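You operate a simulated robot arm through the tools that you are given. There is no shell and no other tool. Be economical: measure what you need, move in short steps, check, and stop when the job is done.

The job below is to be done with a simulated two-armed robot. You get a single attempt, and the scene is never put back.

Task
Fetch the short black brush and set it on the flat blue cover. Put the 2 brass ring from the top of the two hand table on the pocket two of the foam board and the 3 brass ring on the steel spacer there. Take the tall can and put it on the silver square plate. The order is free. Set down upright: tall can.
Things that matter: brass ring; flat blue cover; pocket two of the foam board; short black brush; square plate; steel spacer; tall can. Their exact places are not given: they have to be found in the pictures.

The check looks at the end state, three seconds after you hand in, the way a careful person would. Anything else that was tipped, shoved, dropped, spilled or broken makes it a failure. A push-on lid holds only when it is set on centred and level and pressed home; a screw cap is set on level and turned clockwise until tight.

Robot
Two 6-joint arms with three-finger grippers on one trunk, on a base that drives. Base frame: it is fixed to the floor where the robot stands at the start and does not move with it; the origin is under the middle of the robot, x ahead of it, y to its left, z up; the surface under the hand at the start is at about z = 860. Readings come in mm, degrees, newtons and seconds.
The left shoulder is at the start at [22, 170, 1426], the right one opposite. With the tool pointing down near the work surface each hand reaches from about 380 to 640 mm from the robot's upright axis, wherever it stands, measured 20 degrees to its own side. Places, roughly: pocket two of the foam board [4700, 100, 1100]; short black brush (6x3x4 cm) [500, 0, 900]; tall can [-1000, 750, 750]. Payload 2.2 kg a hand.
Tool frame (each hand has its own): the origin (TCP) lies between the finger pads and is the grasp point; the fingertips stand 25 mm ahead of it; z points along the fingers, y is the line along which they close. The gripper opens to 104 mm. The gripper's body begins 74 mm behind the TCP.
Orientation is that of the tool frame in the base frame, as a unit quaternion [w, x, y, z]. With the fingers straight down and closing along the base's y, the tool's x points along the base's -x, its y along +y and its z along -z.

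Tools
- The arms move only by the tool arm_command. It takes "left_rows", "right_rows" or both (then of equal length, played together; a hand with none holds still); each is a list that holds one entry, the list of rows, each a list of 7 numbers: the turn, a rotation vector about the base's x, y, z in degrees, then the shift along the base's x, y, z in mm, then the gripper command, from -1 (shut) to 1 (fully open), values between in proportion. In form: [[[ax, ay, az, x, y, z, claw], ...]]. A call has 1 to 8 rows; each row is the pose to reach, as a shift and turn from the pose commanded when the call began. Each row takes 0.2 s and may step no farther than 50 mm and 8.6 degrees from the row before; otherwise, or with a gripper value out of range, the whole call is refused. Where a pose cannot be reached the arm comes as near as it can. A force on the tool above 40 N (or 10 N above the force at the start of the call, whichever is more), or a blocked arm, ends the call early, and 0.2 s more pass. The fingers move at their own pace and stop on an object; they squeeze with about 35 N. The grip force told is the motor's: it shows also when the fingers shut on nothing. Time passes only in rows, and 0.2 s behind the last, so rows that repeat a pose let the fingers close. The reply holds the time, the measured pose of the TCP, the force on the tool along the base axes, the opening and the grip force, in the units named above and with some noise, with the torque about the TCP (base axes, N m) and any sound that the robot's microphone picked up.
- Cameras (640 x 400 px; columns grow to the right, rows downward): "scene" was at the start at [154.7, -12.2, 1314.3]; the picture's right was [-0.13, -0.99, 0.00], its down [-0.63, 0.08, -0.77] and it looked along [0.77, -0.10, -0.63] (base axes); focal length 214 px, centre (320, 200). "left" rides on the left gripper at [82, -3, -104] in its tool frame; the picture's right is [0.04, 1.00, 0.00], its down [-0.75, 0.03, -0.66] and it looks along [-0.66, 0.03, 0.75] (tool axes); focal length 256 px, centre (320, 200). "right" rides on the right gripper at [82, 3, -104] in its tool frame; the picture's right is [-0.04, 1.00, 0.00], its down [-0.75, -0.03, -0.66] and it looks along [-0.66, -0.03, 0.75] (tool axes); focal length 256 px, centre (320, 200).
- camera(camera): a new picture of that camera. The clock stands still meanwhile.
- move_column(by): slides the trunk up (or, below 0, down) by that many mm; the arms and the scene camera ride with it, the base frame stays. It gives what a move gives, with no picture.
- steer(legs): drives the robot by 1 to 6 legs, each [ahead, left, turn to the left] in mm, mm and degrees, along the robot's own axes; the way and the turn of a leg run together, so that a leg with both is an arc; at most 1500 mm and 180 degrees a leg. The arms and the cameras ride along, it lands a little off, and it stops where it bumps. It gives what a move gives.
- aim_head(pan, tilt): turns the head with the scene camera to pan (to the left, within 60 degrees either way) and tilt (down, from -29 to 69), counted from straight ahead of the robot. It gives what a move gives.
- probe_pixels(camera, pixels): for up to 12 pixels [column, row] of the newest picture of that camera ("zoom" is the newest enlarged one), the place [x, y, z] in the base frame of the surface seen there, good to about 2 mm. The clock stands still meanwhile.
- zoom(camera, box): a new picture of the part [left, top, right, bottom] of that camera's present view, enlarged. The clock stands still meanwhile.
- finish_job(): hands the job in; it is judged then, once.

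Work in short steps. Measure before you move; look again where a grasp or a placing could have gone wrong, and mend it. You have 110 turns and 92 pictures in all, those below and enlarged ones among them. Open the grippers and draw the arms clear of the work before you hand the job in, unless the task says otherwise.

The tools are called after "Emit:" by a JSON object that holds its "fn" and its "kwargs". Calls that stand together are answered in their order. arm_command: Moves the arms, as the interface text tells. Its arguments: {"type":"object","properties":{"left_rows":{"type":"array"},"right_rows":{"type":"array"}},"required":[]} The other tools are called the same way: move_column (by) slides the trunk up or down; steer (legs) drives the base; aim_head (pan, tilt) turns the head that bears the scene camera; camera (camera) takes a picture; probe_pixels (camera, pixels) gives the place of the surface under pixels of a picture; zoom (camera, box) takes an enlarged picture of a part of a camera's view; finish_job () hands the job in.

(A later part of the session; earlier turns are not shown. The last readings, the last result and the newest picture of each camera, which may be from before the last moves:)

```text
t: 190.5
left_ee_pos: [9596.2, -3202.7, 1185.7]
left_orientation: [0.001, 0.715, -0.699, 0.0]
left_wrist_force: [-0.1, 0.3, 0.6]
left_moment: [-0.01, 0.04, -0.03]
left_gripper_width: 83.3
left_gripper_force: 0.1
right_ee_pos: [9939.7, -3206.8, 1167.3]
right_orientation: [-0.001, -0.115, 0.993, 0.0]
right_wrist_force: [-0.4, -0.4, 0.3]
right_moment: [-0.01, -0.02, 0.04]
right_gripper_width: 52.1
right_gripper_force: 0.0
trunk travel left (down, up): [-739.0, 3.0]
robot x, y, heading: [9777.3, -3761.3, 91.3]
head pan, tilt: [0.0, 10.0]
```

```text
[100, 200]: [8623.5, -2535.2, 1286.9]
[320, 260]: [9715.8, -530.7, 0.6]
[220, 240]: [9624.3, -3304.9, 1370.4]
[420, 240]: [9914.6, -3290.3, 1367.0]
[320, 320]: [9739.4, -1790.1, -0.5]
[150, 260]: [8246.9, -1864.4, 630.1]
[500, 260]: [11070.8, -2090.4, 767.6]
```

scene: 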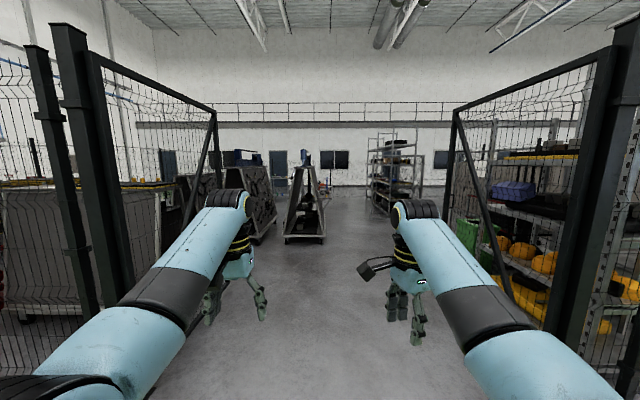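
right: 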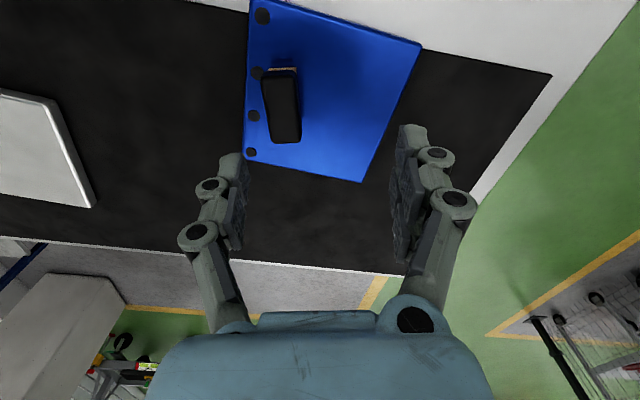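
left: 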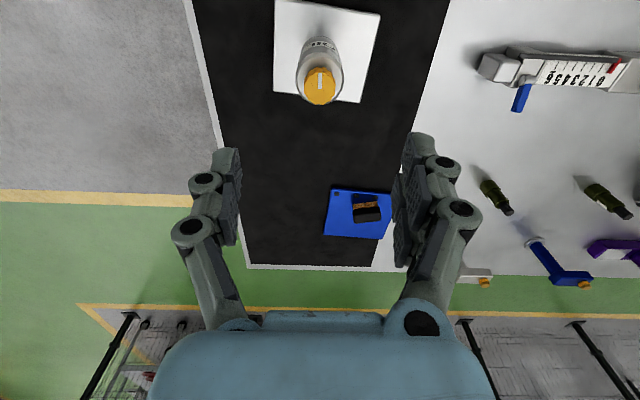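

The gate is wide and clear. I drive in 2600 mm, turn left and look along the interior.

Emit:
{"fn": "steer", "kwargs": {"legs": [[1500, 0, 0], [1200, 0, 0], [0, 0, 89]]}}

Emit:
{"fn": "aim_head", "kwargs": {"pan": 0, "tilt": 10}}

Emit:
{"fn": "camera", "kwargs": {"camera": "scene"}}

Emit:
{"fn": "probe_pixels", "kwargs": {"camera": "scene", "pixels": [[100, 220], [250, 200], [320, 260], [320, 210], [320, 185], [360, 200], [420, 220], [500, 220], [280, 220], [400, 190]]}}

```text
t: 207.5
left_ee_pos: [9157.8, -1202.6, 1185.3]
left_orientation: [-0.001, 1.0, 0.007, 0.001]
left_wrist_force: [-1.2, 0.0, 1.4]
left_moment: [0.0, -0.01, 0.04]
left_gripper_width: 83.2
left_gripper_force: 0.0
right_ee_pos: [9164.8, -858.6, 1167.1]
right_orientation: [0.0, 0.782, -0.624, 0.001]
right_wrist_force: [0.9, -0.2, 0.3]
right_moment: [-0.03, -0.02, 0.03]
right_gripper_width: 52.1
right_gripper_force: 0.1
trunk travel left (down, up): [-739.0, 3.0]
robot x, y, heading: [9716.9, -1025.6, -179.5]
head pan, tilt: [0.0, 10.0]
```

```text
t: 208.1
left_ee_pos: [9157.4, -1201.8, 1185.8]
left_orientation: [0.0, 1.0, 0.007, 0.0]
left_wrist_force: [0.1, 0.4, 0.2]
left_moment: [0.03, -0.01, -0.03]
left_gripper_width: 83.6
left_gripper_force: 0.0
right_ee_pos: [9163.9, -859.0, 1167.8]
right_orientation: [0.0, 0.781, -0.625, 0.0]
right_wrist_force: [-0.6, -0.2, -0.2]
right_moment: [0.0, -0.02, -0.01]
right_gripper_width: 52.0
right_gripper_force: 0.0
trunk travel left (down, up): [-739.0, 3.0]
robot x, y, heading: [9711.1, -1025.2, -179.4]
head pan, tilt: [0.0, 10.0]
```

```text
37 pictures are left
```

scene: 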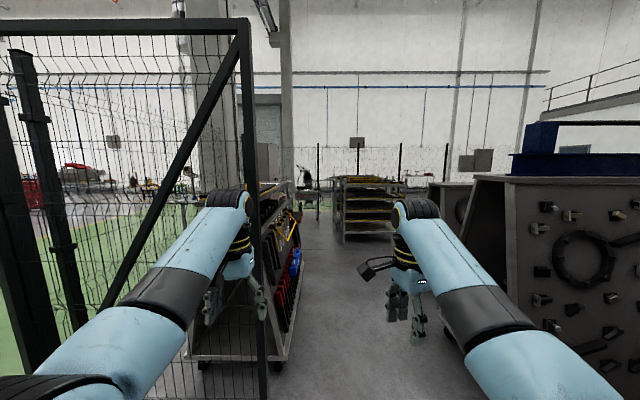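

```text
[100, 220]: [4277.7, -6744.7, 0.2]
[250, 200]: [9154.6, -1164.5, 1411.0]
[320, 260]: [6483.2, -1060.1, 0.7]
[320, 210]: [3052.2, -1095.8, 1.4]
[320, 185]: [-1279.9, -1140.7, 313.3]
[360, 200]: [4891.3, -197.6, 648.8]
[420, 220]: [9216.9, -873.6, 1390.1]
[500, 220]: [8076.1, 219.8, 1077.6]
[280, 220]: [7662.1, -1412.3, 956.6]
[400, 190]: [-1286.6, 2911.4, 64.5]
```

A corridor leads to the foam rack at (4890,-200). I zoom on it, then sidestep right and drive along.

Emit:
{"fn": "zoom", "kwargs": {"camera": "scene", "box": [290, 150, 450, 260]}}

Emit:
{"fn": "steer", "kwargs": {"legs": [[0, -350, 0], [1500, 0, 0], [1300, 0, 0]]}}

Emit:
{"fn": "camera", "kwargs": {"camera": "scene"}}

```text
3.64 times, centred on (370, 205) of scene
```

zoom: 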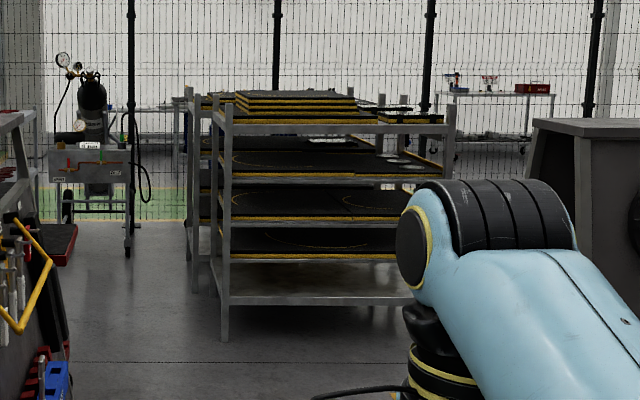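

```text
t: 223.6
left_ee_pos: [6334.4, -904.3, 1185.0]
left_orientation: [-0.001, 1.0, 0.004, 0.001]
left_wrist_force: [-0.1, -0.6, -0.4]
left_moment: [0.0, 0.0, -0.02]
left_gripper_width: 83.1
left_gripper_force: 0.1
right_ee_pos: [6343.4, -560.2, 1166.8]
right_orientation: [0.0, 0.78, -0.626, 0.0]
right_wrist_force: [-0.3, 0.4, -0.3]
right_moment: [0.0, 0.06, -0.03]
right_gripper_width: 52.0
right_gripper_force: 0.1
trunk travel left (down, up): [-739.0, 3.0]
robot x, y, heading: [6891.4, -732.3, -179.7]
head pan, tilt: [0.0, 10.0]
```

```text
35 pictures are left
```

scene: 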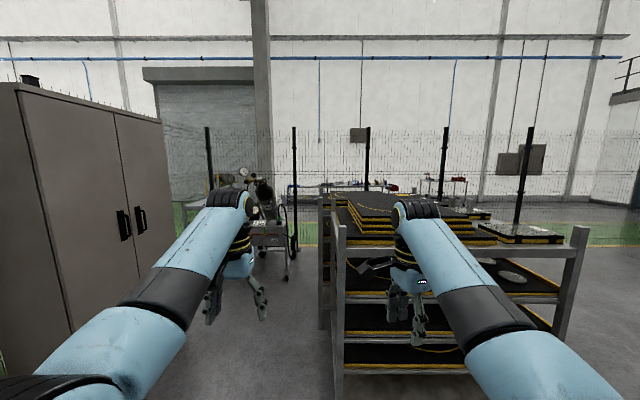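

Foam boards lie on top of the rack. I probe and zoom on the top boards.

Emit:
{"fn": "zoom", "kwargs": {"camera": "scene", "box": [300, 160, 600, 300]}}

Emit:
{"fn": "probe_pixels", "kwargs": {"camera": "scene", "pixels": [[525, 229], [490, 228], [375, 225], [340, 230], [570, 240], [330, 200], [480, 214], [500, 270], [270, 230], [360, 198], [330, 370], [440, 205]]}}

```text
2.13 times, centred on (450, 230) of scene
```

zoom: 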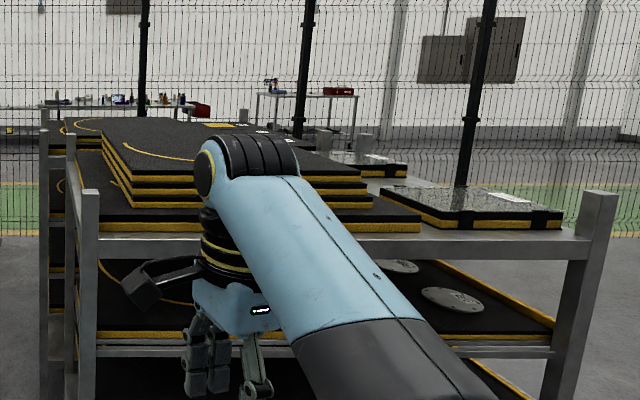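

```text
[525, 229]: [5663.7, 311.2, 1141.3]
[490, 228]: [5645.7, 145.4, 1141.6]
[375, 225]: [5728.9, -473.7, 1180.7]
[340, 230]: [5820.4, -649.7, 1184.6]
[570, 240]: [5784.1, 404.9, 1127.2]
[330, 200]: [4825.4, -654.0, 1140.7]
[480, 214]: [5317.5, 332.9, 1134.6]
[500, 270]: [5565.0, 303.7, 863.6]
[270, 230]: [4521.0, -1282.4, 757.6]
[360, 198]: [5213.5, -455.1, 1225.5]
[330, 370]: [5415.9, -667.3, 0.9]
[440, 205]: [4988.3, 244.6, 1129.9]
```

The second rack behind it (x≈4700) must hold the pocketed board. I look to the right for a clear way round.

Emit:
{"fn": "aim_head", "kwargs": {"pan": -55, "tilt": 15}}

Emit:
{"fn": "camera", "kwargs": {"camera": "scene"}}

Emit:
{"fn": "probe_pixels", "kwargs": {"camera": "scene", "pixels": [[60, 200], [150, 210], [250, 210], [350, 220], [450, 220], [100, 260], [200, 260], [200, 330], [350, 300], [30, 260]]}}

```text
t: 224.9
left_ee_pos: [6335.6, -903.9, 1185.7]
left_orientation: [0.0, 1.0, 0.005, 0.001]
left_wrist_force: [-1.6, 0.1, -0.5]
left_moment: [-0.01, 0.02, 0.01]
left_gripper_width: 83.4
left_gripper_force: 0.1
right_ee_pos: [6344.1, -558.8, 1167.5]
right_orientation: [0.0, 0.78, -0.626, 0.0]
right_wrist_force: [1.3, -0.1, 0.6]
right_moment: [-0.01, -0.02, 0.03]
right_gripper_width: 52.3
right_gripper_force: 0.1
trunk travel left (down, up): [-739.0, 3.0]
robot x, y, heading: [6893.6, -731.0, -179.5]
head pan, tilt: [-55.0, 15.0]
```

```text
33 pictures are left
```

scene: 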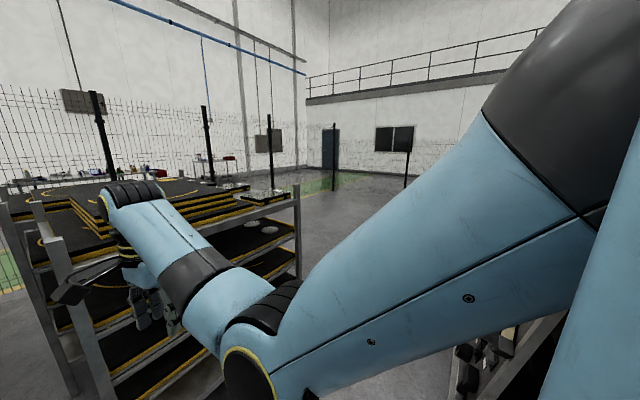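

```text
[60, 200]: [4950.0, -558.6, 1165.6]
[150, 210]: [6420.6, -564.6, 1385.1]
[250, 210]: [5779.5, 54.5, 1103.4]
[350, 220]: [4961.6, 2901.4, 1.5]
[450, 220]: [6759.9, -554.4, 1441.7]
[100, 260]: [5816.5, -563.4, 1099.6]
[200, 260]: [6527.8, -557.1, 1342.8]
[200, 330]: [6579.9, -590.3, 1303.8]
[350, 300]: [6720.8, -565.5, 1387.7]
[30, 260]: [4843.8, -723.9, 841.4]
```

I probe the object under the right arm to know its extent.

Emit:
{"fn": "probe_pixels", "kwargs": {"camera": "scene", "pixels": [[480, 350], [500, 345], [462, 375], [530, 340], [495, 365], [470, 390], [440, 390], [400, 350], [380, 390], [540, 385]]}}

```text
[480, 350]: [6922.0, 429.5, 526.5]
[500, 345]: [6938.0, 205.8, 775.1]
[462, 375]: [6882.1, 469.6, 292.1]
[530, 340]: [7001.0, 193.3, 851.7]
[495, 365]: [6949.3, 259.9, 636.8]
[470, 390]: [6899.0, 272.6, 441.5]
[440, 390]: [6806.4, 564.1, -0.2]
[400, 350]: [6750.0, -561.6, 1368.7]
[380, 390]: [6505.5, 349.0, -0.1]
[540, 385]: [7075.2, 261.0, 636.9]
```

The way at x≈6520 is clear. I drive round the rack's right side to about (5000,1020).

Emit:
{"fn": "steer", "kwargs": {"legs": [[370, 0, 0], [0, -1500, 0], [0, -250, 0], [1400, 0, 0]]}}

Emit:
{"fn": "aim_head", "kwargs": {"pan": 45, "tilt": 25}}

Emit:
{"fn": "camera", "kwargs": {"camera": "scene"}}

```text
t: 242.2
left_ee_pos: [4574.7, 850.3, 1185.2]
left_orientation: [0.0, 1.0, 0.002, 0.001]
left_wrist_force: [-0.5, 0.1, -0.4]
left_moment: [0.01, 0.03, 0.0]
left_gripper_width: 83.3
left_gripper_force: 0.0
right_ee_pos: [4584.9, 1194.3, 1167.0]
right_orientation: [0.0, 0.778, -0.628, 0.0]
right_wrist_force: [-0.3, -0.4, -0.5]
right_moment: [-0.01, 0.02, -0.02]
right_gripper_width: 52.1
right_gripper_force: 0.1
trunk travel left (down, up): [-739.0, 3.0]
robot x, y, heading: [5131.1, 1019.9, -179.9]
head pan, tilt: [-55.0, 15.0]
```

```text
t: 244.0
left_ee_pos: [4574.0, 849.1, 1185.5]
left_orientation: [-0.001, 1.0, 0.002, 0.0]
left_wrist_force: [0.8, 0.0, -0.6]
left_moment: [0.01, -0.02, -0.02]
left_gripper_width: 83.3
left_gripper_force: 0.1
right_ee_pos: [4584.8, 1194.0, 1167.0]
right_orientation: [0.001, 0.778, -0.628, 0.0]
right_wrist_force: [0.0, -0.1, -0.7]
right_moment: [0.02, 0.0, -0.03]
right_gripper_width: 51.9
right_gripper_force: 0.1
trunk travel left (down, up): [-739.0, 3.0]
robot x, y, heading: [5132.3, 1020.5, -180.0]
head pan, tilt: [45.0, 25.0]
```

```text
32 pictures are left
```

scene: 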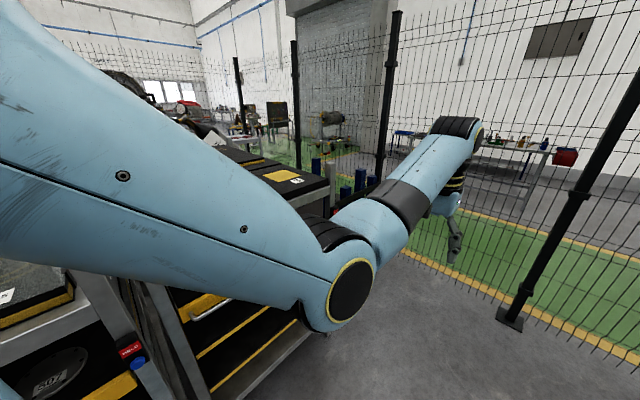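

I go on to x≈4050 and turn to face the rack from its far side.

Emit:
{"fn": "steer", "kwargs": {"legs": [[1080, 0, 0], [0, 0, 130]]}}

Emit:
{"fn": "aim_head", "kwargs": {"pan": 0, "tilt": 25}}

Emit:
{"fn": "camera", "kwargs": {"camera": "scene"}}

Emit:
{"fn": "probe_pixels", "kwargs": {"camera": "scene", "pixels": [[320, 200], [320, 230], [250, 200], [400, 250], [320, 300], [200, 260], [450, 220], [150, 300], [280, 180], [360, 200]]}}

```text
t: 254.9
left_ee_pos: [4548.9, 706.1, 1185.4]
left_orientation: [0.0, 0.418, 0.908, 0.001]
left_wrist_force: [-0.1, 0.1, 0.3]
left_moment: [0.03, 0.01, -0.03]
left_gripper_width: 83.3
left_gripper_force: 0.1
right_ee_pos: [4279.4, 490.9, 1167.5]
right_orientation: [0.0, 0.897, 0.442, 0.0]
right_wrist_force: [0.2, 0.9, 0.1]
right_moment: [0.0, -0.02, 0.0]
right_gripper_width: 51.9
right_gripper_force: 0.1
trunk travel left (down, up): [-739.0, 3.0]
robot x, y, heading: [4057.3, 1017.7, -49.2]
head pan, tilt: [45.0, 25.0]
```

```text
t: 256.0
left_ee_pos: [4549.2, 704.7, 1186.3]
left_orientation: [0.0, 0.419, 0.908, 0.0]
left_wrist_force: [-0.4, 0.6, 0.3]
left_moment: [-0.01, 0.0, -0.01]
left_gripper_width: 83.4
left_gripper_force: 0.2
right_ee_pos: [4280.6, 491.8, 1167.0]
right_orientation: [0.0, 0.897, 0.442, 0.0]
right_wrist_force: [-0.4, 0.3, 0.1]
right_moment: [0.0, -0.02, 0.0]
right_gripper_width: 52.2
right_gripper_force: 0.1
trunk travel left (down, up): [-739.0, 3.0]
robot x, y, heading: [4058.2, 1020.3, -49.8]
head pan, tilt: [0.0, 25.0]
```

```text
31 pictures are left
```

scene: 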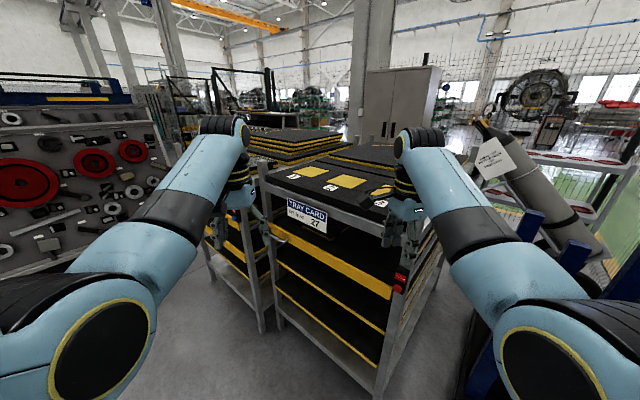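

```text
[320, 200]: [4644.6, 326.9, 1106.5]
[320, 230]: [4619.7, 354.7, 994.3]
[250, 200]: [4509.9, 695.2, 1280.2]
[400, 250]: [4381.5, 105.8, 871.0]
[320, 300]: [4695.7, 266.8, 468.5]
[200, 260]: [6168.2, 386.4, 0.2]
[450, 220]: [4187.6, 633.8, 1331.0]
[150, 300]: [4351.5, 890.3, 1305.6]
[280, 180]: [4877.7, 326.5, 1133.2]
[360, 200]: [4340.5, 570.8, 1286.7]
```

The rack's top board with numbered yellow pockets and a "TRAY CARD" is in view around (340,180). I zoom in to read it.

Emit:
{"fn": "zoom", "kwargs": {"camera": "scene", "box": [240, 130, 430, 260]}}

Emit:
{"fn": "probe_pixels", "kwargs": {"camera": "zoom", "pixels": [[230, 138], [340, 172], [300, 188], [185, 155], [470, 205], [250, 240], [450, 250], [440, 190], [100, 125], [380, 200], [560, 330], [340, 200]]}}

```text
3.08 times, centred on (335, 195) of scene
```

zoom: 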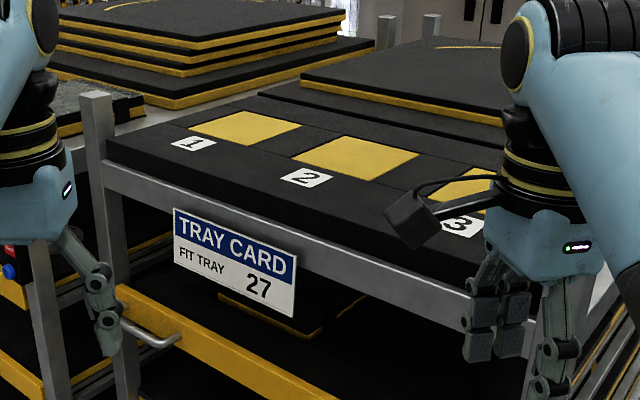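

```text
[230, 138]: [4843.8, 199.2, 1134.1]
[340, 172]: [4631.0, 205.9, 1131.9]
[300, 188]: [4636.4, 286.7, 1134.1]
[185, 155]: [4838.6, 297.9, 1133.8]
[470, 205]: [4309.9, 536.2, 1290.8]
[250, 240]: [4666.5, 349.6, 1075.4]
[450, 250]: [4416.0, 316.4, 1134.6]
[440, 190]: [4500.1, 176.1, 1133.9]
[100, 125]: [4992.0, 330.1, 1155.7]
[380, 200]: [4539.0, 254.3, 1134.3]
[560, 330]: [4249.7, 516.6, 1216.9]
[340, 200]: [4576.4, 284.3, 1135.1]
```

Pocket two's yellow pad is centred near (4631,206), z≈1134. I square up in front of the board (heading -90) to see pocket three, the spacer and beyond.

Emit:
{"fn": "steer", "kwargs": {"legs": [[0, 0, -40.5], [0, 450, 0]]}}

Emit:
{"fn": "aim_head", "kwargs": {"pan": 0, "tilt": 25}}

Emit:
{"fn": "camera", "kwargs": {"camera": "scene"}}

Emit:
{"fn": "zoom", "kwargs": {"camera": "scene", "box": [180, 120, 480, 300]}}

```text
t: 260.6
left_ee_pos: [4672.9, 462.7, 1186.2]
left_orientation: [-0.001, 0.707, 0.708, 0.001]
left_wrist_force: [-0.1, 0.2, 0.3]
left_moment: [0.0, 0.01, -0.01]
left_gripper_width: 83.4
left_gripper_force: 0.0
right_ee_pos: [4329.3, 474.2, 1167.5]
right_orientation: [0.0, 0.994, 0.105, 0.0]
right_wrist_force: [0.5, -0.2, 0.2]
right_moment: [0.02, 0.07, 0.01]
right_gripper_width: 52.1
right_gripper_force: 0.0
trunk travel left (down, up): [-739.0, 3.0]
robot x, y, heading: [4505.6, 1021.8, -89.9]
head pan, tilt: [0.0, 25.0]
```

```text
t: 261.2
left_ee_pos: [4673.8, 462.7, 1186.3]
left_orientation: [-0.001, 0.706, 0.708, 0.001]
left_wrist_force: [-0.6, -0.2, -0.6]
left_moment: [-0.01, 0.03, 0.04]
left_gripper_width: 83.2
left_gripper_force: 0.3
right_ee_pos: [4329.0, 474.6, 1166.6]
right_orientation: [0.0, 0.994, 0.105, 0.0]
right_wrist_force: [0.7, -0.1, 0.1]
right_moment: [-0.02, 0.04, 0.0]
right_gripper_width: 51.8
right_gripper_force: 0.0
trunk travel left (down, up): [-739.0, 3.0]
robot x, y, heading: [4505.3, 1023.1, -89.8]
head pan, tilt: [0.0, 25.0]
```

```text
29 pictures are left
```

scene: 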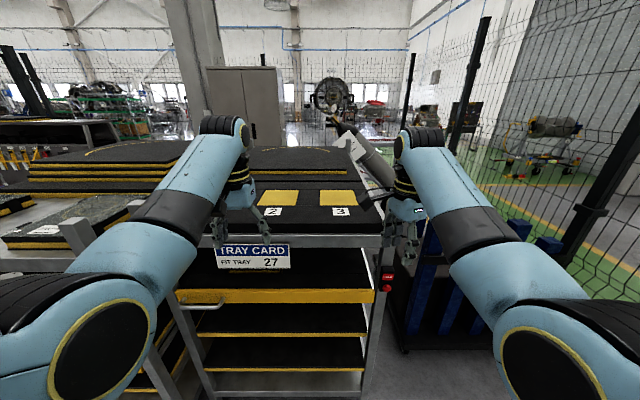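

```text
2.13 times, centred on (330, 210) of scene
```

zoom: 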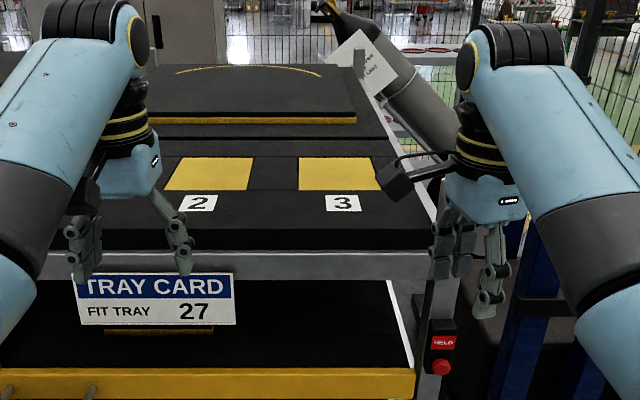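

No spacer is here. The "25 mm" steel spacer and brass rings were on the first table (the two-hand table), so I go back along the known way; first leg back to the corridor.

Emit:
{"fn": "steer", "kwargs": {"legs": [[0, -450, 0], [0, 0, -90], [-1500, 0, 0], [-968, 0, 0], [0, 1500, 0], [0, 250, 0]]}}

```text
t: 287.9
left_ee_pos: [5958.4, -884.0, 1186.4]
left_orientation: [0.0, 1.0, -0.001, 0.0]
left_wrist_force: [-0.1, -0.4, 0.2]
left_moment: [0.03, 0.02, 0.04]
left_gripper_width: 83.1
left_gripper_force: 0.0
right_ee_pos: [5969.3, -541.1, 1166.5]
right_orientation: [0.0, 0.776, -0.63, 0.0]
right_wrist_force: [0.4, 0.7, -0.8]
right_moment: [0.01, -0.03, 0.01]
right_gripper_width: 52.3
right_gripper_force: 0.1
trunk travel left (down, up): [-739.0, 3.0]
robot x, y, heading: [6516.6, -718.0, 179.8]
head pan, tilt: [0.0, 25.0]
```

Now back along the corridor to the gate area and turn.

Emit:
{"fn": "steer", "kwargs": {"legs": [[-1500, 0, 0], [-1500, 0, 0], [-190, 310, 0], [0, 0, -89.5], [-1350, 0, 0], [-1400, 0, 0]]}}

```text
t: 321.0
left_ee_pos: [9488.0, -3254.4, 1185.7]
left_orientation: [-0.001, -0.702, 0.712, -0.001]
left_wrist_force: [-0.6, -0.1, -0.1]
left_moment: [-0.02, -0.03, 0.01]
left_gripper_width: 83.1
left_gripper_force: 0.0
right_ee_pos: [9832.1, -3271.7, 1166.5]
right_orientation: [0.0, -0.096, 0.995, 0.001]
right_wrist_force: [-0.2, -0.6, -0.5]
right_moment: [0.04, 0.01, -0.05]
right_gripper_width: 52.1
right_gripper_force: 0.0
trunk travel left (down, up): [-739.0, 3.0]
robot x, y, heading: [9643.5, -3814.8, 89.1]
head pan, tilt: [0.0, 25.0]
```

Out of the gate. I turn to heading 180 and drive along the aisle to x≈4000.

Emit:
{"fn": "steer", "kwargs": {"legs": [[0, 0, 90.9], [1500, 0, 0], [1500, 0, 0], [1500, 0, 0], [1150, 0, 0], [0, -780, 0]]}}

```text
t: 355.6
left_ee_pos: [3455.0, -3205.8, 1186.0]
left_orientation: [0.0, 1.0, -0.004, 0.001]
left_wrist_force: [0.2, 0.0, 0.3]
left_moment: [0.02, -0.01, -0.03]
left_gripper_width: 83.0
left_gripper_force: 0.0
right_ee_pos: [3468.9, -2861.2, 1167.2]
right_orientation: [-0.001, 0.774, -0.633, 0.0]
right_wrist_force: [-0.5, -0.9, 0.1]
right_moment: [-0.01, -0.01, -0.01]
right_gripper_width: 52.1
right_gripper_force: 0.0
trunk travel left (down, up): [-739.0, 3.0]
robot x, y, heading: [4013.8, -3043.5, 179.3]
head pan, tilt: [0.0, 25.0]
```

Next: ahead to x≈934, sidestep to y≈-1950, turn to heading 0 and back off behind the table line.

Emit:
{"fn": "steer", "kwargs": {"legs": [[1500, 0, 0], [1500, 0, 0], [80, 0, 0], [0, -1060, 0], [0, 0, -179.3], [-1310, 0, 0]]}}

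```text
t: 389.1
left_ee_pos: [185.4, -1851.6, 1185.9]
left_orientation: [-0.001, -0.017, 1.0, 0.0]
left_wrist_force: [-1.4, -0.2, -0.5]
left_moment: [-0.03, 0.02, -0.03]
left_gripper_width: 83.2
left_gripper_force: 0.1
right_ee_pos: [186.2, -2195.3, 1167.7]
right_orientation: [0.001, 0.616, 0.787, 0.0]
right_wrist_force: [0.0, 0.6, 0.2]
right_moment: [0.01, 0.01, 0.03]
right_gripper_width: 52.3
right_gripper_force: 0.1
trunk travel left (down, up): [-739.0, 3.0]
robot x, y, heading: [-367.9, -2038.0, 1.9]
head pan, tilt: [0.0, 25.0]
```

Now sidestep left to about y=600 and look at the rings.

Emit:
{"fn": "steer", "kwargs": {"legs": [[0, 0, -1.9], [0, 1500, 0], [0, 1170, 0], [130, 0, 0]]}}

Emit:
{"fn": "aim_head", "kwargs": {"pan": 5, "tilt": 45}}

Emit:
{"fn": "camera", "kwargs": {"camera": "scene"}}

Emit:
{"fn": "zoom", "kwargs": {"camera": "scene", "box": [200, 150, 400, 275]}}

```text
t: 403.4
left_ee_pos: [319.7, 806.5, 1186.4]
left_orientation: [-0.001, -0.002, 1.0, 0.0]
left_wrist_force: [0.6, 0.1, -0.3]
left_moment: [0.0, 0.02, -0.01]
left_gripper_width: 83.4
left_gripper_force: 0.1
right_ee_pos: [310.7, 462.8, 1166.9]
right_orientation: [-0.001, 0.628, 0.778, 0.0]
right_wrist_force: [0.6, -0.2, -0.7]
right_moment: [-0.01, 0.01, 0.02]
right_gripper_width: 52.2
right_gripper_force: 0.1
trunk travel left (down, up): [-739.0, 3.0]
robot x, y, heading: [-233.8, 640.5, 0.3]
head pan, tilt: [0.0, 25.0]
```

```text
t: 404.2
left_ee_pos: [320.9, 807.8, 1185.3]
left_orientation: [-0.001, -0.002, 1.0, 0.0]
left_wrist_force: [0.0, -0.3, 0.2]
left_moment: [-0.01, 0.01, -0.02]
left_gripper_width: 83.3
left_gripper_force: 0.2
right_ee_pos: [310.4, 463.4, 1166.2]
right_orientation: [0.0, 0.628, 0.778, 0.001]
right_wrist_force: [0.0, 0.5, -0.2]
right_moment: [0.03, 0.01, -0.02]
right_gripper_width: 51.9
right_gripper_force: 0.2
trunk travel left (down, up): [-739.0, 3.0]
robot x, y, heading: [-237.0, 638.1, 0.3]
head pan, tilt: [5.0, 45.0]
```

```text
27 pictures are left
```

scene: 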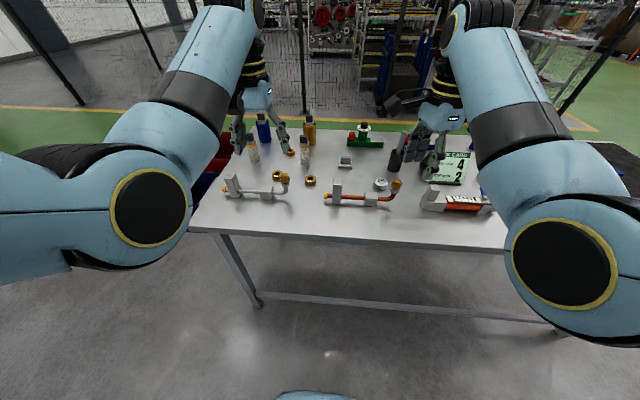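

```text
3.20 times, centred on (300, 212) of scene
```

zoom: 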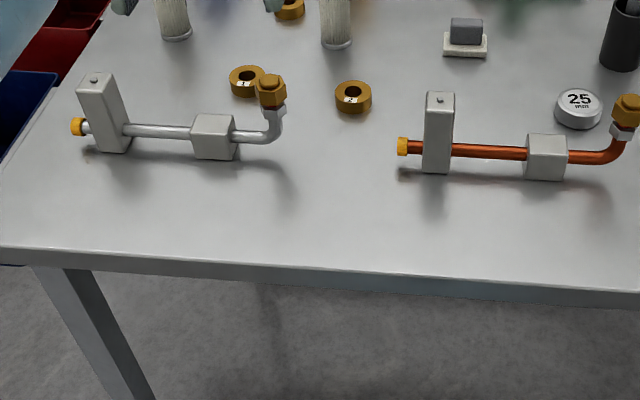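

Rings labelled 1 (zoom 245,82), 2 (zoom 353,97) and another at (288,10), plus the 25 mm steel spacer at (578,108). I probe them and zoom on the third.

Emit:
{"fn": "probe_pixels", "kwargs": {"camera": "zoom", "pixels": [[353, 100], [338, 92], [368, 92], [352, 84], [352, 91], [288, 14], [578, 95], [558, 100], [600, 100], [578, 120], [245, 85], [578, 88]]}}

Emit:
{"fn": "zoom", "kwargs": {"camera": "scene", "box": [230, 120, 350, 200]}}

```text
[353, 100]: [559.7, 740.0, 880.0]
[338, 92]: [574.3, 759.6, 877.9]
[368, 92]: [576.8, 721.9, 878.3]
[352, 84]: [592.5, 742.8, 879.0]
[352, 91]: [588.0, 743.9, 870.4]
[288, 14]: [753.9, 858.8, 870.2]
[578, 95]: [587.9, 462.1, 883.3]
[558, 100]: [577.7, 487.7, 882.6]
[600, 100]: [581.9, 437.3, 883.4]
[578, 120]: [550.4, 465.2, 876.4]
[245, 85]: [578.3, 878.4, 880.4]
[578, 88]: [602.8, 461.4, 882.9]
```

```text
5.00 times, centred on (290, 160) of scene
```

zoom: 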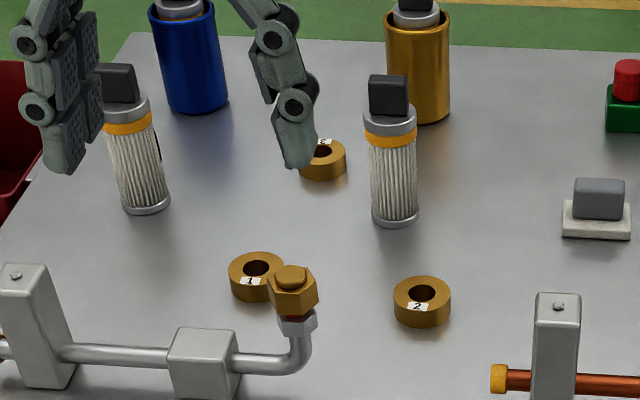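

I probe ring 3 at zoom (323,160) with its neighbours, and turn the left hand +90° (to close along x between the filters) while lifting and retracting the right hand.

Emit:
{"fn": "probe_pixels", "kwargs": {"camera": "zoom", "pixels": [[330, 168], [342, 155], [335, 145], [325, 152], [322, 175], [393, 120], [388, 80], [371, 170], [425, 20], [190, 10], [140, 120], [395, 215]]}}

Emit:
{"fn": "arm_command", "kwargs": {"left_rows": [[[0, 0, 8.4, 0, 0, 0, 0.3], [0, 0, 16.8, 0, 0, 0, 0.3], [0, 0, 25.2, 0, 0, 0, 0.3], [0, 0, 33.6, 0, 0, 0, 0.3], [0, 0, 42, 0, 0, 0, 0.3], [0, 0, 50.4, 0, 0, 0, 0.3], [0, 0, 58.8, 0, 0, 0, 0.3], [0, 0, 67.2, 0, 0, 0, 0.3]]], "right_rows": [[[0, 0, 0, 0, 0, 20, 0], [0, 0, 0, -20, 0, 40, 0], [0, 0, 0, -40, 0, 60, 0], [0, 0, 0, -60, 0, 80, 0], [0, 0, 0, -80, 0, 100, 0], [0, 0, 0, -100, 0, 100, 0], [0, 0, 0, -120, 0, 100, 0], [0, 0, 0, -120, 0, 100, 0]]]}}

Emit:
{"fn": "arm_command", "kwargs": {"left_rows": [[[0, 0, 8, 0, 0, 0, 0.5], [0, 0, 16, 0, 0, 0, 0.5], [0, 0, 22.8, 0, 0, 0, 0.5], [0, 0, 22.8, 0, 0, 0, 0.5]]]}}

```text
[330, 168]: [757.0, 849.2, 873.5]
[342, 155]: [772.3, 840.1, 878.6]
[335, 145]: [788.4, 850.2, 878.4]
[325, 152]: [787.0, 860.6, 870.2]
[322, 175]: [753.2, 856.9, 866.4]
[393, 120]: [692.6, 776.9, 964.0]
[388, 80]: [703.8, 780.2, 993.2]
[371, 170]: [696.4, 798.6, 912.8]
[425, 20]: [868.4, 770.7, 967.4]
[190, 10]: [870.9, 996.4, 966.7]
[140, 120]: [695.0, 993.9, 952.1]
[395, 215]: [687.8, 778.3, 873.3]
```

```text
t: 406.0
left_ee_pos: [322.3, 806.6, 1185.4]
left_orientation: [-0.002, -0.556, 0.831, 0.0]
left_wrist_force: [-0.2, 0.0, -0.1]
left_moment: [0.01, -0.02, -0.01]
left_gripper_width: 67.6
left_gripper_force: 0.1
right_ee_pos: [275.2, 484.0, 1166.6]
right_orientation: [0.001, 0.628, 0.778, 0.0]
right_wrist_force: [0.7, 1.0, -0.3]
right_moment: [-0.01, 0.04, 0.01]
right_gripper_width: 51.8
right_gripper_force: 0.0
right hand out of reach, approached as far as the arm can: row 2, 3, 4, 5, 6, 7, 8
trunk travel left (down, up): [-739.0, 3.0]
robot x, y, heading: [-238.9, 638.2, 0.6]
head pan, tilt: [5.0, 45.0]
```

```text
t: 407.0
left_ee_pos: [320.4, 806.2, 1185.3]
left_orientation: [0.002, 0.709, -0.706, 0.0]
left_wrist_force: [0.3, 0.0, 0.5]
left_moment: [0.01, 0.0, 0.0]
left_gripper_width: 78.3
left_gripper_force: 0.1
right_ee_pos: [274.2, 486.1, 1166.4]
right_orientation: [0.0, 0.628, 0.778, 0.0]
right_wrist_force: [-0.2, 0.1, -0.1]
right_moment: [-0.01, -0.04, 0.01]
right_gripper_width: 51.9
right_gripper_force: 0.0
trunk travel left (down, up): [-739.0, 3.0]
robot x, y, heading: [-239.0, 636.2, 0.1]
head pan, tilt: [5.0, 45.0]
```

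Ring 3 is centred near (775,860). Before lowering the trunk I check what lies under the right hand.

Emit:
{"fn": "probe_pixels", "kwargs": {"camera": "scene", "pixels": [[395, 158], [405, 150], [345, 160], [398, 183], [336, 186], [365, 140], [440, 165], [461, 200], [398, 150], [285, 178]]}}

Emit:
{"fn": "steer", "kwargs": {"legs": [[370, 48, 0]]}}

Emit:
{"fn": "camera", "kwargs": {"camera": "left"}}

Emit:
{"fn": "camera", "kwargs": {"camera": "right"}}

```text
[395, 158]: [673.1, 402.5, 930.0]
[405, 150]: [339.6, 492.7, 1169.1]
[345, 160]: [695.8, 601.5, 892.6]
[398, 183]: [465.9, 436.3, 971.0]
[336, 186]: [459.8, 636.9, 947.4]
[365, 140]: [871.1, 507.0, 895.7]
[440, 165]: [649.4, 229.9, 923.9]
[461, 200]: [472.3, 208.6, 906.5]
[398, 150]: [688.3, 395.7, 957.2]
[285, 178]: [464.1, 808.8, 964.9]
```

```text
t: 409.4
left_ee_pos: [690.7, 858.6, 1186.0]
left_orientation: [0.002, 0.709, -0.705, 0.0]
left_wrist_force: [0.1, -0.9, 0.0]
left_moment: [0.0, -0.03, 0.01]
left_gripper_width: 78.0
left_gripper_force: 0.1
right_ee_pos: [642.8, 535.5, 1166.4]
right_orientation: [0.001, 0.627, 0.779, 0.0]
right_wrist_force: [0.0, 0.3, 0.3]
right_moment: [0.04, 0.02, -0.02]
right_gripper_width: 52.1
right_gripper_force: 0.0
trunk travel left (down, up): [-739.0, 3.0]
robot x, y, heading: [138.6, 685.4, 0.1]
head pan, tilt: [5.0, 45.0]
```

```text
24 pictures are left
```

left: 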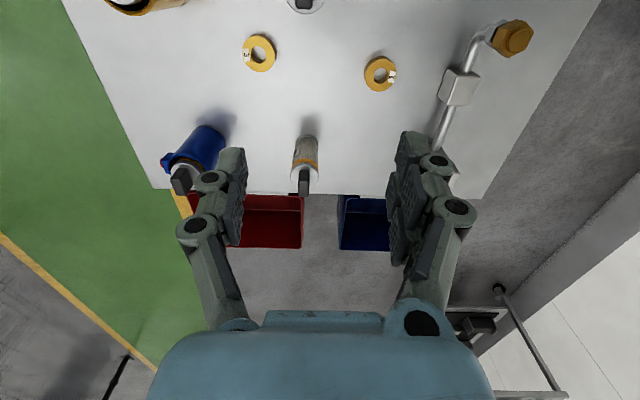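

```text
23 pictures are left
```

right: 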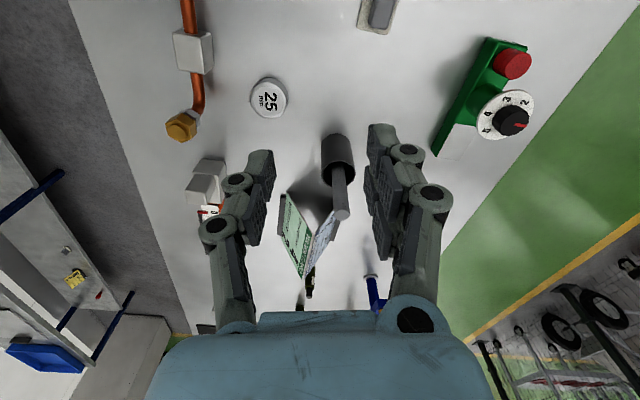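

Both rings show: ring 3 at (259,53), ring 1 at (380,74). I probe ring 3's centre.

Emit:
{"fn": "probe_pixels", "kwargs": {"camera": "left", "pixels": [[259, 38], [260, 69], [272, 52], [245, 50], [268, 42], [250, 65], [247, 53]]}}

Emit:
{"fn": "move_column", "kwargs": {"by": -130}}

Emit:
{"fn": "arm_command", "kwargs": {"left_rows": [[[0, 0, 0, 30, 0, 0, 0.5], [0, 0, 0, 60, 0, 0, 0.5], [0, 0, 0, 82, 0, 0, 0.5], [0, 0, 0, 82, 0, 0, 0.5]]]}}

```text
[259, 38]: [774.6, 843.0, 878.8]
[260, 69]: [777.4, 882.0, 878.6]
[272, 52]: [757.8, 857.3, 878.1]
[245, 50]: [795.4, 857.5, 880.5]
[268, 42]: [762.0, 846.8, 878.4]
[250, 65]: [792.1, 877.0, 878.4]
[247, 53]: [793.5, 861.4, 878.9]
```

```text
t: 410.9
left_ee_pos: [690.4, 858.3, 1056.6]
left_orientation: [0.001, 0.709, -0.705, 0.0]
left_wrist_force: [-0.2, -0.1, 0.0]
left_moment: [0.0, -0.02, 0.01]
left_gripper_width: 77.8
left_gripper_force: 0.0
right_ee_pos: [644.8, 536.4, 1036.7]
right_orientation: [0.001, 0.628, 0.778, 0.001]
right_wrist_force: [0.9, 0.1, -0.1]
right_moment: [-0.01, 0.03, -0.01]
right_gripper_width: 51.9
right_gripper_force: 0.0
trunk travel left (down, up): [-609.0, 133.0]
robot x, y, heading: [132.3, 684.0, 0.5]
head pan, tilt: [5.0, 45.0]
```

```text
t: 411.9
left_ee_pos: [771.7, 858.8, 1056.8]
left_orientation: [0.001, 0.709, -0.706, 0.0]
left_wrist_force: [0.0, 0.2, 0.8]
left_moment: [0.0, 0.02, -0.02]
left_gripper_width: 78.0
left_gripper_force: 0.0
right_ee_pos: [645.1, 534.3, 1036.2]
right_orientation: [0.002, 0.627, 0.779, 0.0]
right_wrist_force: [-0.2, -0.3, -0.1]
right_moment: [-0.02, 0.0, 0.03]
right_gripper_width: 52.2
right_gripper_force: 0.1
trunk travel left (down, up): [-609.0, 133.0]
robot x, y, heading: [130.7, 689.7, 0.6]
head pan, tilt: [5.0, 45.0]
```

Ring centre is (776.5,862). I lower the trunk 90 more, then adjust and descend with the arm.

Emit:
{"fn": "move_column", "kwargs": {"by": -90}}

Emit:
{"fn": "arm_command", "kwargs": {"left_rows": [[[0, 0, 0, 4, 3, -20, 0.5], [0, 0, 0, 4, 3, -45, 0.5], [0, 0, 0, 4, 3, -65, 0.5], [0, 0, 0, 4, 3, -65, 0.5]]]}}

Emit:
{"fn": "camera", "kwargs": {"camera": "left"}}

```text
t: 413.2
left_ee_pos: [773.6, 858.5, 965.4]
left_orientation: [0.0, 0.709, -0.706, 0.001]
left_wrist_force: [0.0, -0.3, -0.1]
left_moment: [-0.01, 0.02, 0.0]
left_gripper_width: 78.1
left_gripper_force: 0.1
right_ee_pos: [644.0, 536.6, 945.2]
right_orientation: [0.003, 0.628, 0.779, 0.001]
right_wrist_force: [0.6, -0.5, 0.3]
right_moment: [0.01, -0.02, 0.0]
right_gripper_width: 51.8
right_gripper_force: 0.0
trunk travel left (down, up): [-519.0, 223.0]
robot x, y, heading: [132.6, 685.1, 0.3]
head pan, tilt: [5.0, 45.0]
```

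```text
t: 414.2
left_ee_pos: [776.1, 862.4, 900.5]
left_orientation: [0.0, 0.709, -0.705, 0.001]
left_wrist_force: [0.7, -0.3, 0.5]
left_moment: [0.02, 0.02, 0.0]
left_gripper_width: 78.2
left_gripper_force: 0.1
right_ee_pos: [644.9, 535.3, 945.3]
right_orientation: [0.003, 0.627, 0.779, 0.0]
right_wrist_force: [0.3, 0.0, 0.1]
right_moment: [-0.04, 0.04, 0.01]
right_gripper_width: 52.1
right_gripper_force: 0.1
trunk travel left (down, up): [-519.0, 223.0]
robot x, y, heading: [132.4, 685.4, 0.0]
head pan, tilt: [5.0, 45.0]
```

```text
22 pictures are left
```

left: 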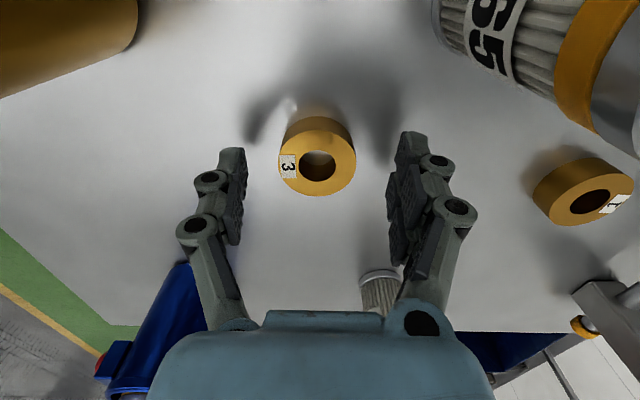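

Label "3" confirmed and centred between the fingers. I go down 12 mm, close and lift 60 mm.

Emit:
{"fn": "arm_command", "kwargs": {"left_rows": [[[0, 0, 0, 0, 0, -6, 0.5], [0, 0, 0, 0, 0, -12, 0.3], [0, 0, 0, 0, 0, -12, 0.0], [0, 0, 0, 0, 0, -12, -0.4], [0, 0, 0, 0, 0, -12, -0.4], [0, 0, 0, 0, 0, -12, -0.4], [0, 0, 0, 0, 0, 10, -0.4], [0, 0, 0, 0, 0, 50, -0.4]]]}}

Emit:
{"fn": "move_column", "kwargs": {"by": 200}}

Emit:
{"fn": "camera", "kwargs": {"camera": "left"}}

```text
t: 416.0
left_ee_pos: [776.1, 860.9, 950.2]
left_orientation: [0.0, 0.709, -0.705, 0.0]
left_wrist_force: [-0.4, -0.3, -1.4]
left_moment: [0.02, 0.0, 0.03]
left_gripper_width: 44.4
left_gripper_force: 34.6
right_ee_pos: [644.5, 535.3, 944.9]
right_orientation: [0.002, 0.627, 0.779, 0.001]
right_wrist_force: [-0.5, 0.6, 1.4]
right_moment: [0.03, -0.02, -0.02]
right_gripper_width: 52.1
right_gripper_force: 0.0
trunk travel left (down, up): [-519.0, 223.0]
robot x, y, heading: [131.0, 687.3, 0.2]
head pan, tilt: [5.0, 45.0]
```

```text
t: 418.1
left_ee_pos: [776.8, 861.2, 1149.3]
left_orientation: [0.002, 0.709, -0.705, 0.0]
left_wrist_force: [-0.6, -0.4, -0.9]
left_moment: [0.0, 0.0, 0.03]
left_gripper_width: 44.6
left_gripper_force: 34.8
right_ee_pos: [645.8, 534.6, 1144.4]
right_orientation: [0.003, 0.627, 0.779, 0.0]
right_wrist_force: [0.2, 0.6, -1.0]
right_moment: [0.01, -0.04, 0.01]
right_gripper_width: 52.1
right_gripper_force: 0.0
trunk travel left (down, up): [-719.0, 23.0]
robot x, y, heading: [132.3, 684.9, 0.3]
head pan, tilt: [5.0, 45.0]
```

```text
21 pictures are left
```

left: 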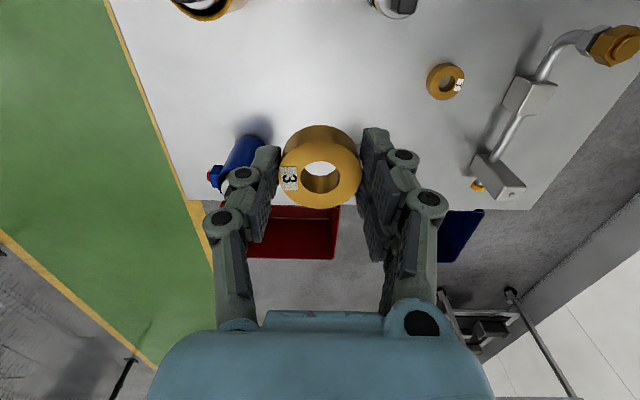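

Ring 3 is held level. I drive so the hand comes over the spacer at (577,462), pulling the hand in a little.

Emit:
{"fn": "steer", "kwargs": {"legs": [[-95, 0, 0], [0, -399, 0]]}}

Emit:
{"fn": "arm_command", "kwargs": {"left_rows": [[[0, 0, 0, -30, 0, -10, -0.4], [0, 0, 0, -60, 0, -30, -0.4], [0, 0, 0, -90, 0, -50, -0.4], [0, 0, 0, -90, 0, -60, -0.4], [0, 0, 0, -90, 0, -60, -0.4]]]}}

Emit:
{"fn": "camera", "kwargs": {"camera": "left"}}

```text
t: 421.4
left_ee_pos: [684.3, 464.5, 1150.6]
left_orientation: [0.001, 0.711, -0.703, 0.0]
left_wrist_force: [0.0, 0.3, -0.9]
left_moment: [-0.02, 0.03, -0.02]
left_gripper_width: 44.4
left_gripper_force: 35.1
right_ee_pos: [554.4, 139.6, 1144.5]
right_orientation: [0.003, 0.625, 0.781, 0.002]
right_wrist_force: [0.2, -0.2, -0.4]
right_moment: [-0.01, 0.01, 0.01]
right_gripper_width: 52.1
right_gripper_force: 0.1
trunk travel left (down, up): [-719.0, 23.0]
robot x, y, heading: [42.8, 283.3, 0.6]
head pan, tilt: [5.0, 45.0]
```

```text
t: 422.6
left_ee_pos: [593.1, 463.5, 1091.1]
left_orientation: [0.001, 0.711, -0.703, 0.0]
left_wrist_force: [0.3, 0.0, -1.1]
left_moment: [0.06, 0.0, -0.02]
left_gripper_width: 44.5
left_gripper_force: 34.9
right_ee_pos: [554.9, 139.8, 1144.2]
right_orientation: [0.002, 0.625, 0.781, 0.002]
right_wrist_force: [-0.2, -0.4, -0.1]
right_moment: [0.01, 0.03, 0.05]
right_gripper_width: 52.2
right_gripper_force: 0.1
trunk travel left (down, up): [-719.0, 23.0]
robot x, y, heading: [42.7, 286.1, 0.9]
head pan, tilt: [5.0, 45.0]
```

```text
20 pictures are left
```

left: 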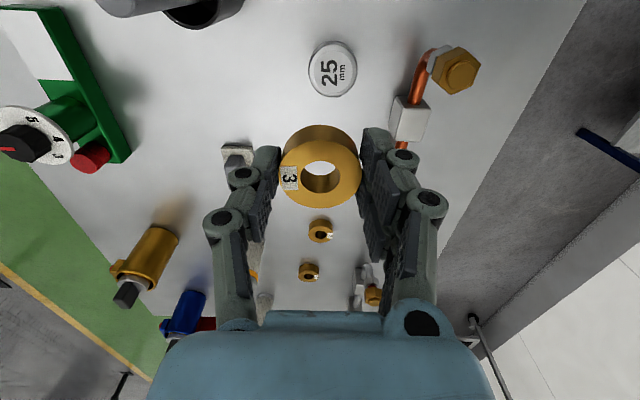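

I probe the spacer rim at (333,70) to get its centre.

Emit:
{"fn": "probe_pixels", "kwargs": {"camera": "left", "pixels": [[311, 66], [355, 68], [333, 45], [333, 88], [318, 52], [348, 52], [320, 84], [347, 84], [333, 68]]}}

```text
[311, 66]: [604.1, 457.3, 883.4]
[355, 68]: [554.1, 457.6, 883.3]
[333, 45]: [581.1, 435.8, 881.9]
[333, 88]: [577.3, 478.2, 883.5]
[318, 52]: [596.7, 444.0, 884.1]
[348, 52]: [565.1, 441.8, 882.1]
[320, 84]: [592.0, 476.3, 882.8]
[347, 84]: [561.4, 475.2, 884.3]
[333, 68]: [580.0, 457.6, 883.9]
```

Spacer centre ≈ (578,460), top 883.3. I lower the trunk 60, then bring the ring above it at about 13 mm clearance.

Emit:
{"fn": "move_column", "kwargs": {"by": -60}}

Emit:
{"fn": "arm_command", "kwargs": {"left_rows": [[[0, 0, 0, -8, -2, -20, -0.4], [0, 0, 0, -15, -4, -50, -0.4], [0, 0, 0, -15, -4, -80, -0.4], [0, 0, 0, -15, -4, -106, -0.4], [0, 0, 0, -15, -4, -106, -0.4]]]}}

Emit:
{"fn": "camera", "kwargs": {"camera": "left"}}

```text
t: 423.6
left_ee_pos: [592.9, 465.8, 1031.2]
left_orientation: [0.001, 0.711, -0.704, 0.0]
left_wrist_force: [0.4, -0.4, -2.2]
left_moment: [0.01, -0.01, 0.01]
left_gripper_width: 44.5
left_gripper_force: 34.8
right_ee_pos: [553.7, 139.7, 1085.2]
right_orientation: [0.003, 0.625, 0.781, 0.0]
right_wrist_force: [0.6, 1.1, 0.6]
right_moment: [-0.02, -0.03, 0.01]
right_gripper_width: 52.0
right_gripper_force: 0.1
trunk travel left (down, up): [-659.0, 83.0]
robot x, y, heading: [42.0, 284.1, 0.8]
head pan, tilt: [5.0, 45.0]
```

```text
t: 424.8
left_ee_pos: [577.7, 459.4, 924.9]
left_orientation: [0.001, 0.711, -0.703, -0.001]
left_wrist_force: [-0.3, -0.4, -1.5]
left_moment: [-0.02, -0.02, 0.01]
left_gripper_width: 44.4
left_gripper_force: 35.2
right_ee_pos: [554.6, 139.9, 1083.8]
right_orientation: [0.002, 0.626, 0.78, 0.002]
right_wrist_force: [-0.2, -0.2, 0.2]
right_moment: [0.02, -0.01, 0.01]
right_gripper_width: 52.0
right_gripper_force: 0.0
trunk travel left (down, up): [-659.0, 83.0]
robot x, y, heading: [39.5, 285.7, 0.7]
head pan, tilt: [5.0, 45.0]
```

```text
19 pictures are left
```

left: 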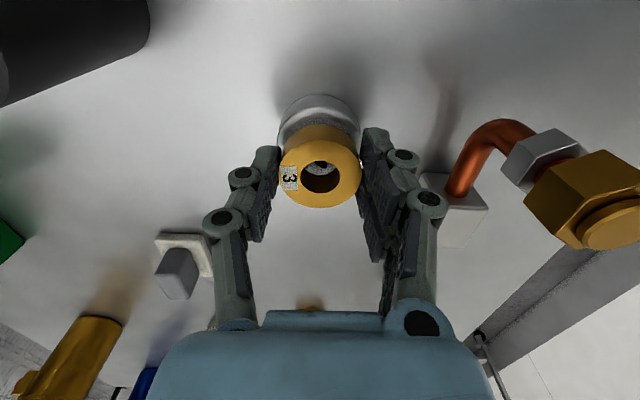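

Aligned. I descend in fine steps to contact near z≈911.

Emit:
{"fn": "arm_command", "kwargs": {"left_rows": [[[0, 0, 0, 0, 0, -6, -0.4], [0, 0, 0, 0, 0, -10, -0.4], [0, 0, 0, 0, 0, -12, -0.4], [0, 0, 0, 0, 0, -13, -0.4], [0, 0, 0, 0, 0, -14, -0.4]]]}}

```text
t: 425.9
left_ee_pos: [577.4, 460.8, 912.6]
left_orientation: [0.0, 0.711, -0.703, 0.001]
left_wrist_force: [-1.3, 0.0, 7.6]
left_moment: [0.04, 0.07, 0.01]
left_gripper_width: 44.3
left_gripper_force: 35.1
right_ee_pos: [552.6, 139.6, 1085.7]
right_orientation: [0.003, 0.626, 0.78, 0.001]
right_wrist_force: [0.4, 0.2, -0.1]
right_moment: [0.02, -0.02, -0.04]
right_gripper_width: 51.8
right_gripper_force: 0.0
trunk travel left (down, up): [-659.0, 83.0]
robot x, y, heading: [39.8, 289.7, 0.4]
head pan, tilt: [5.0, 45.0]
```

Touching (7.6 N). I open and rise straight, then check.

Emit:
{"fn": "arm_command", "kwargs": {"left_rows": [[[0, 0, 0, 0, 0, 0.5, -0.15], [0, 0, 0, 0, 0, 0.5, 0.2], [0, 0, 0, 0, 0, 0.5, 0.4], [0, 0, 0, 0, 0, 0.5, 0.4], [0, 0, 0, 0, 0, 30, 0.4], [0, 0, 0, 0, 0, 75, 0.4], [0, 0, 0, 0, 0, 120, 0.4], [0, 0, 0, 0, 0, 150, 0.4]]]}}

Emit:
{"fn": "camera", "kwargs": {"camera": "left"}}

Emit:
{"fn": "move_column", "kwargs": {"by": 80}}

```text
t: 427.8
left_ee_pos: [579.3, 462.2, 1063.1]
left_orientation: [0.001, 0.711, -0.704, 0.0]
left_wrist_force: [1.1, 0.3, -0.6]
left_moment: [0.02, -0.01, 0.02]
left_gripper_width: 72.8
left_gripper_force: 0.1
right_ee_pos: [554.5, 139.4, 1085.2]
right_orientation: [0.003, 0.625, 0.781, 0.001]
right_wrist_force: [-0.3, -0.2, -0.2]
right_moment: [-0.01, -0.01, 0.02]
right_gripper_width: 52.2
right_gripper_force: 0.1
trunk travel left (down, up): [-659.0, 83.0]
robot x, y, heading: [40.9, 290.6, 0.6]
head pan, tilt: [5.0, 45.0]
```

```text
18 pictures are left
```

left: 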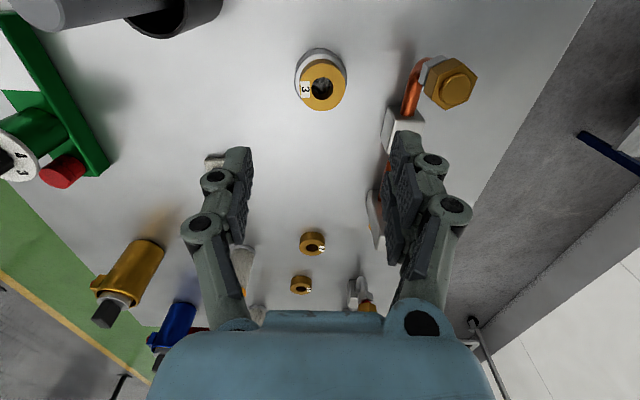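

```text
t: 428.9
left_ee_pos: [579.1, 462.0, 1139.8]
left_orientation: [0.001, 0.711, -0.704, -0.001]
left_wrist_force: [-0.1, -0.1, -0.8]
left_moment: [-0.03, 0.04, 0.0]
left_gripper_width: 72.9
left_gripper_force: 0.0
right_ee_pos: [554.3, 139.7, 1164.2]
right_orientation: [0.001, 0.626, 0.78, 0.001]
right_wrist_force: [0.5, -0.1, -0.1]
right_moment: [0.01, 0.02, 0.03]
right_gripper_width: 52.1
right_gripper_force: 0.1
trunk travel left (down, up): [-739.0, 3.0]
robot x, y, heading: [44.5, 292.1, 0.5]
head pan, tilt: [5.0, 45.0]
```

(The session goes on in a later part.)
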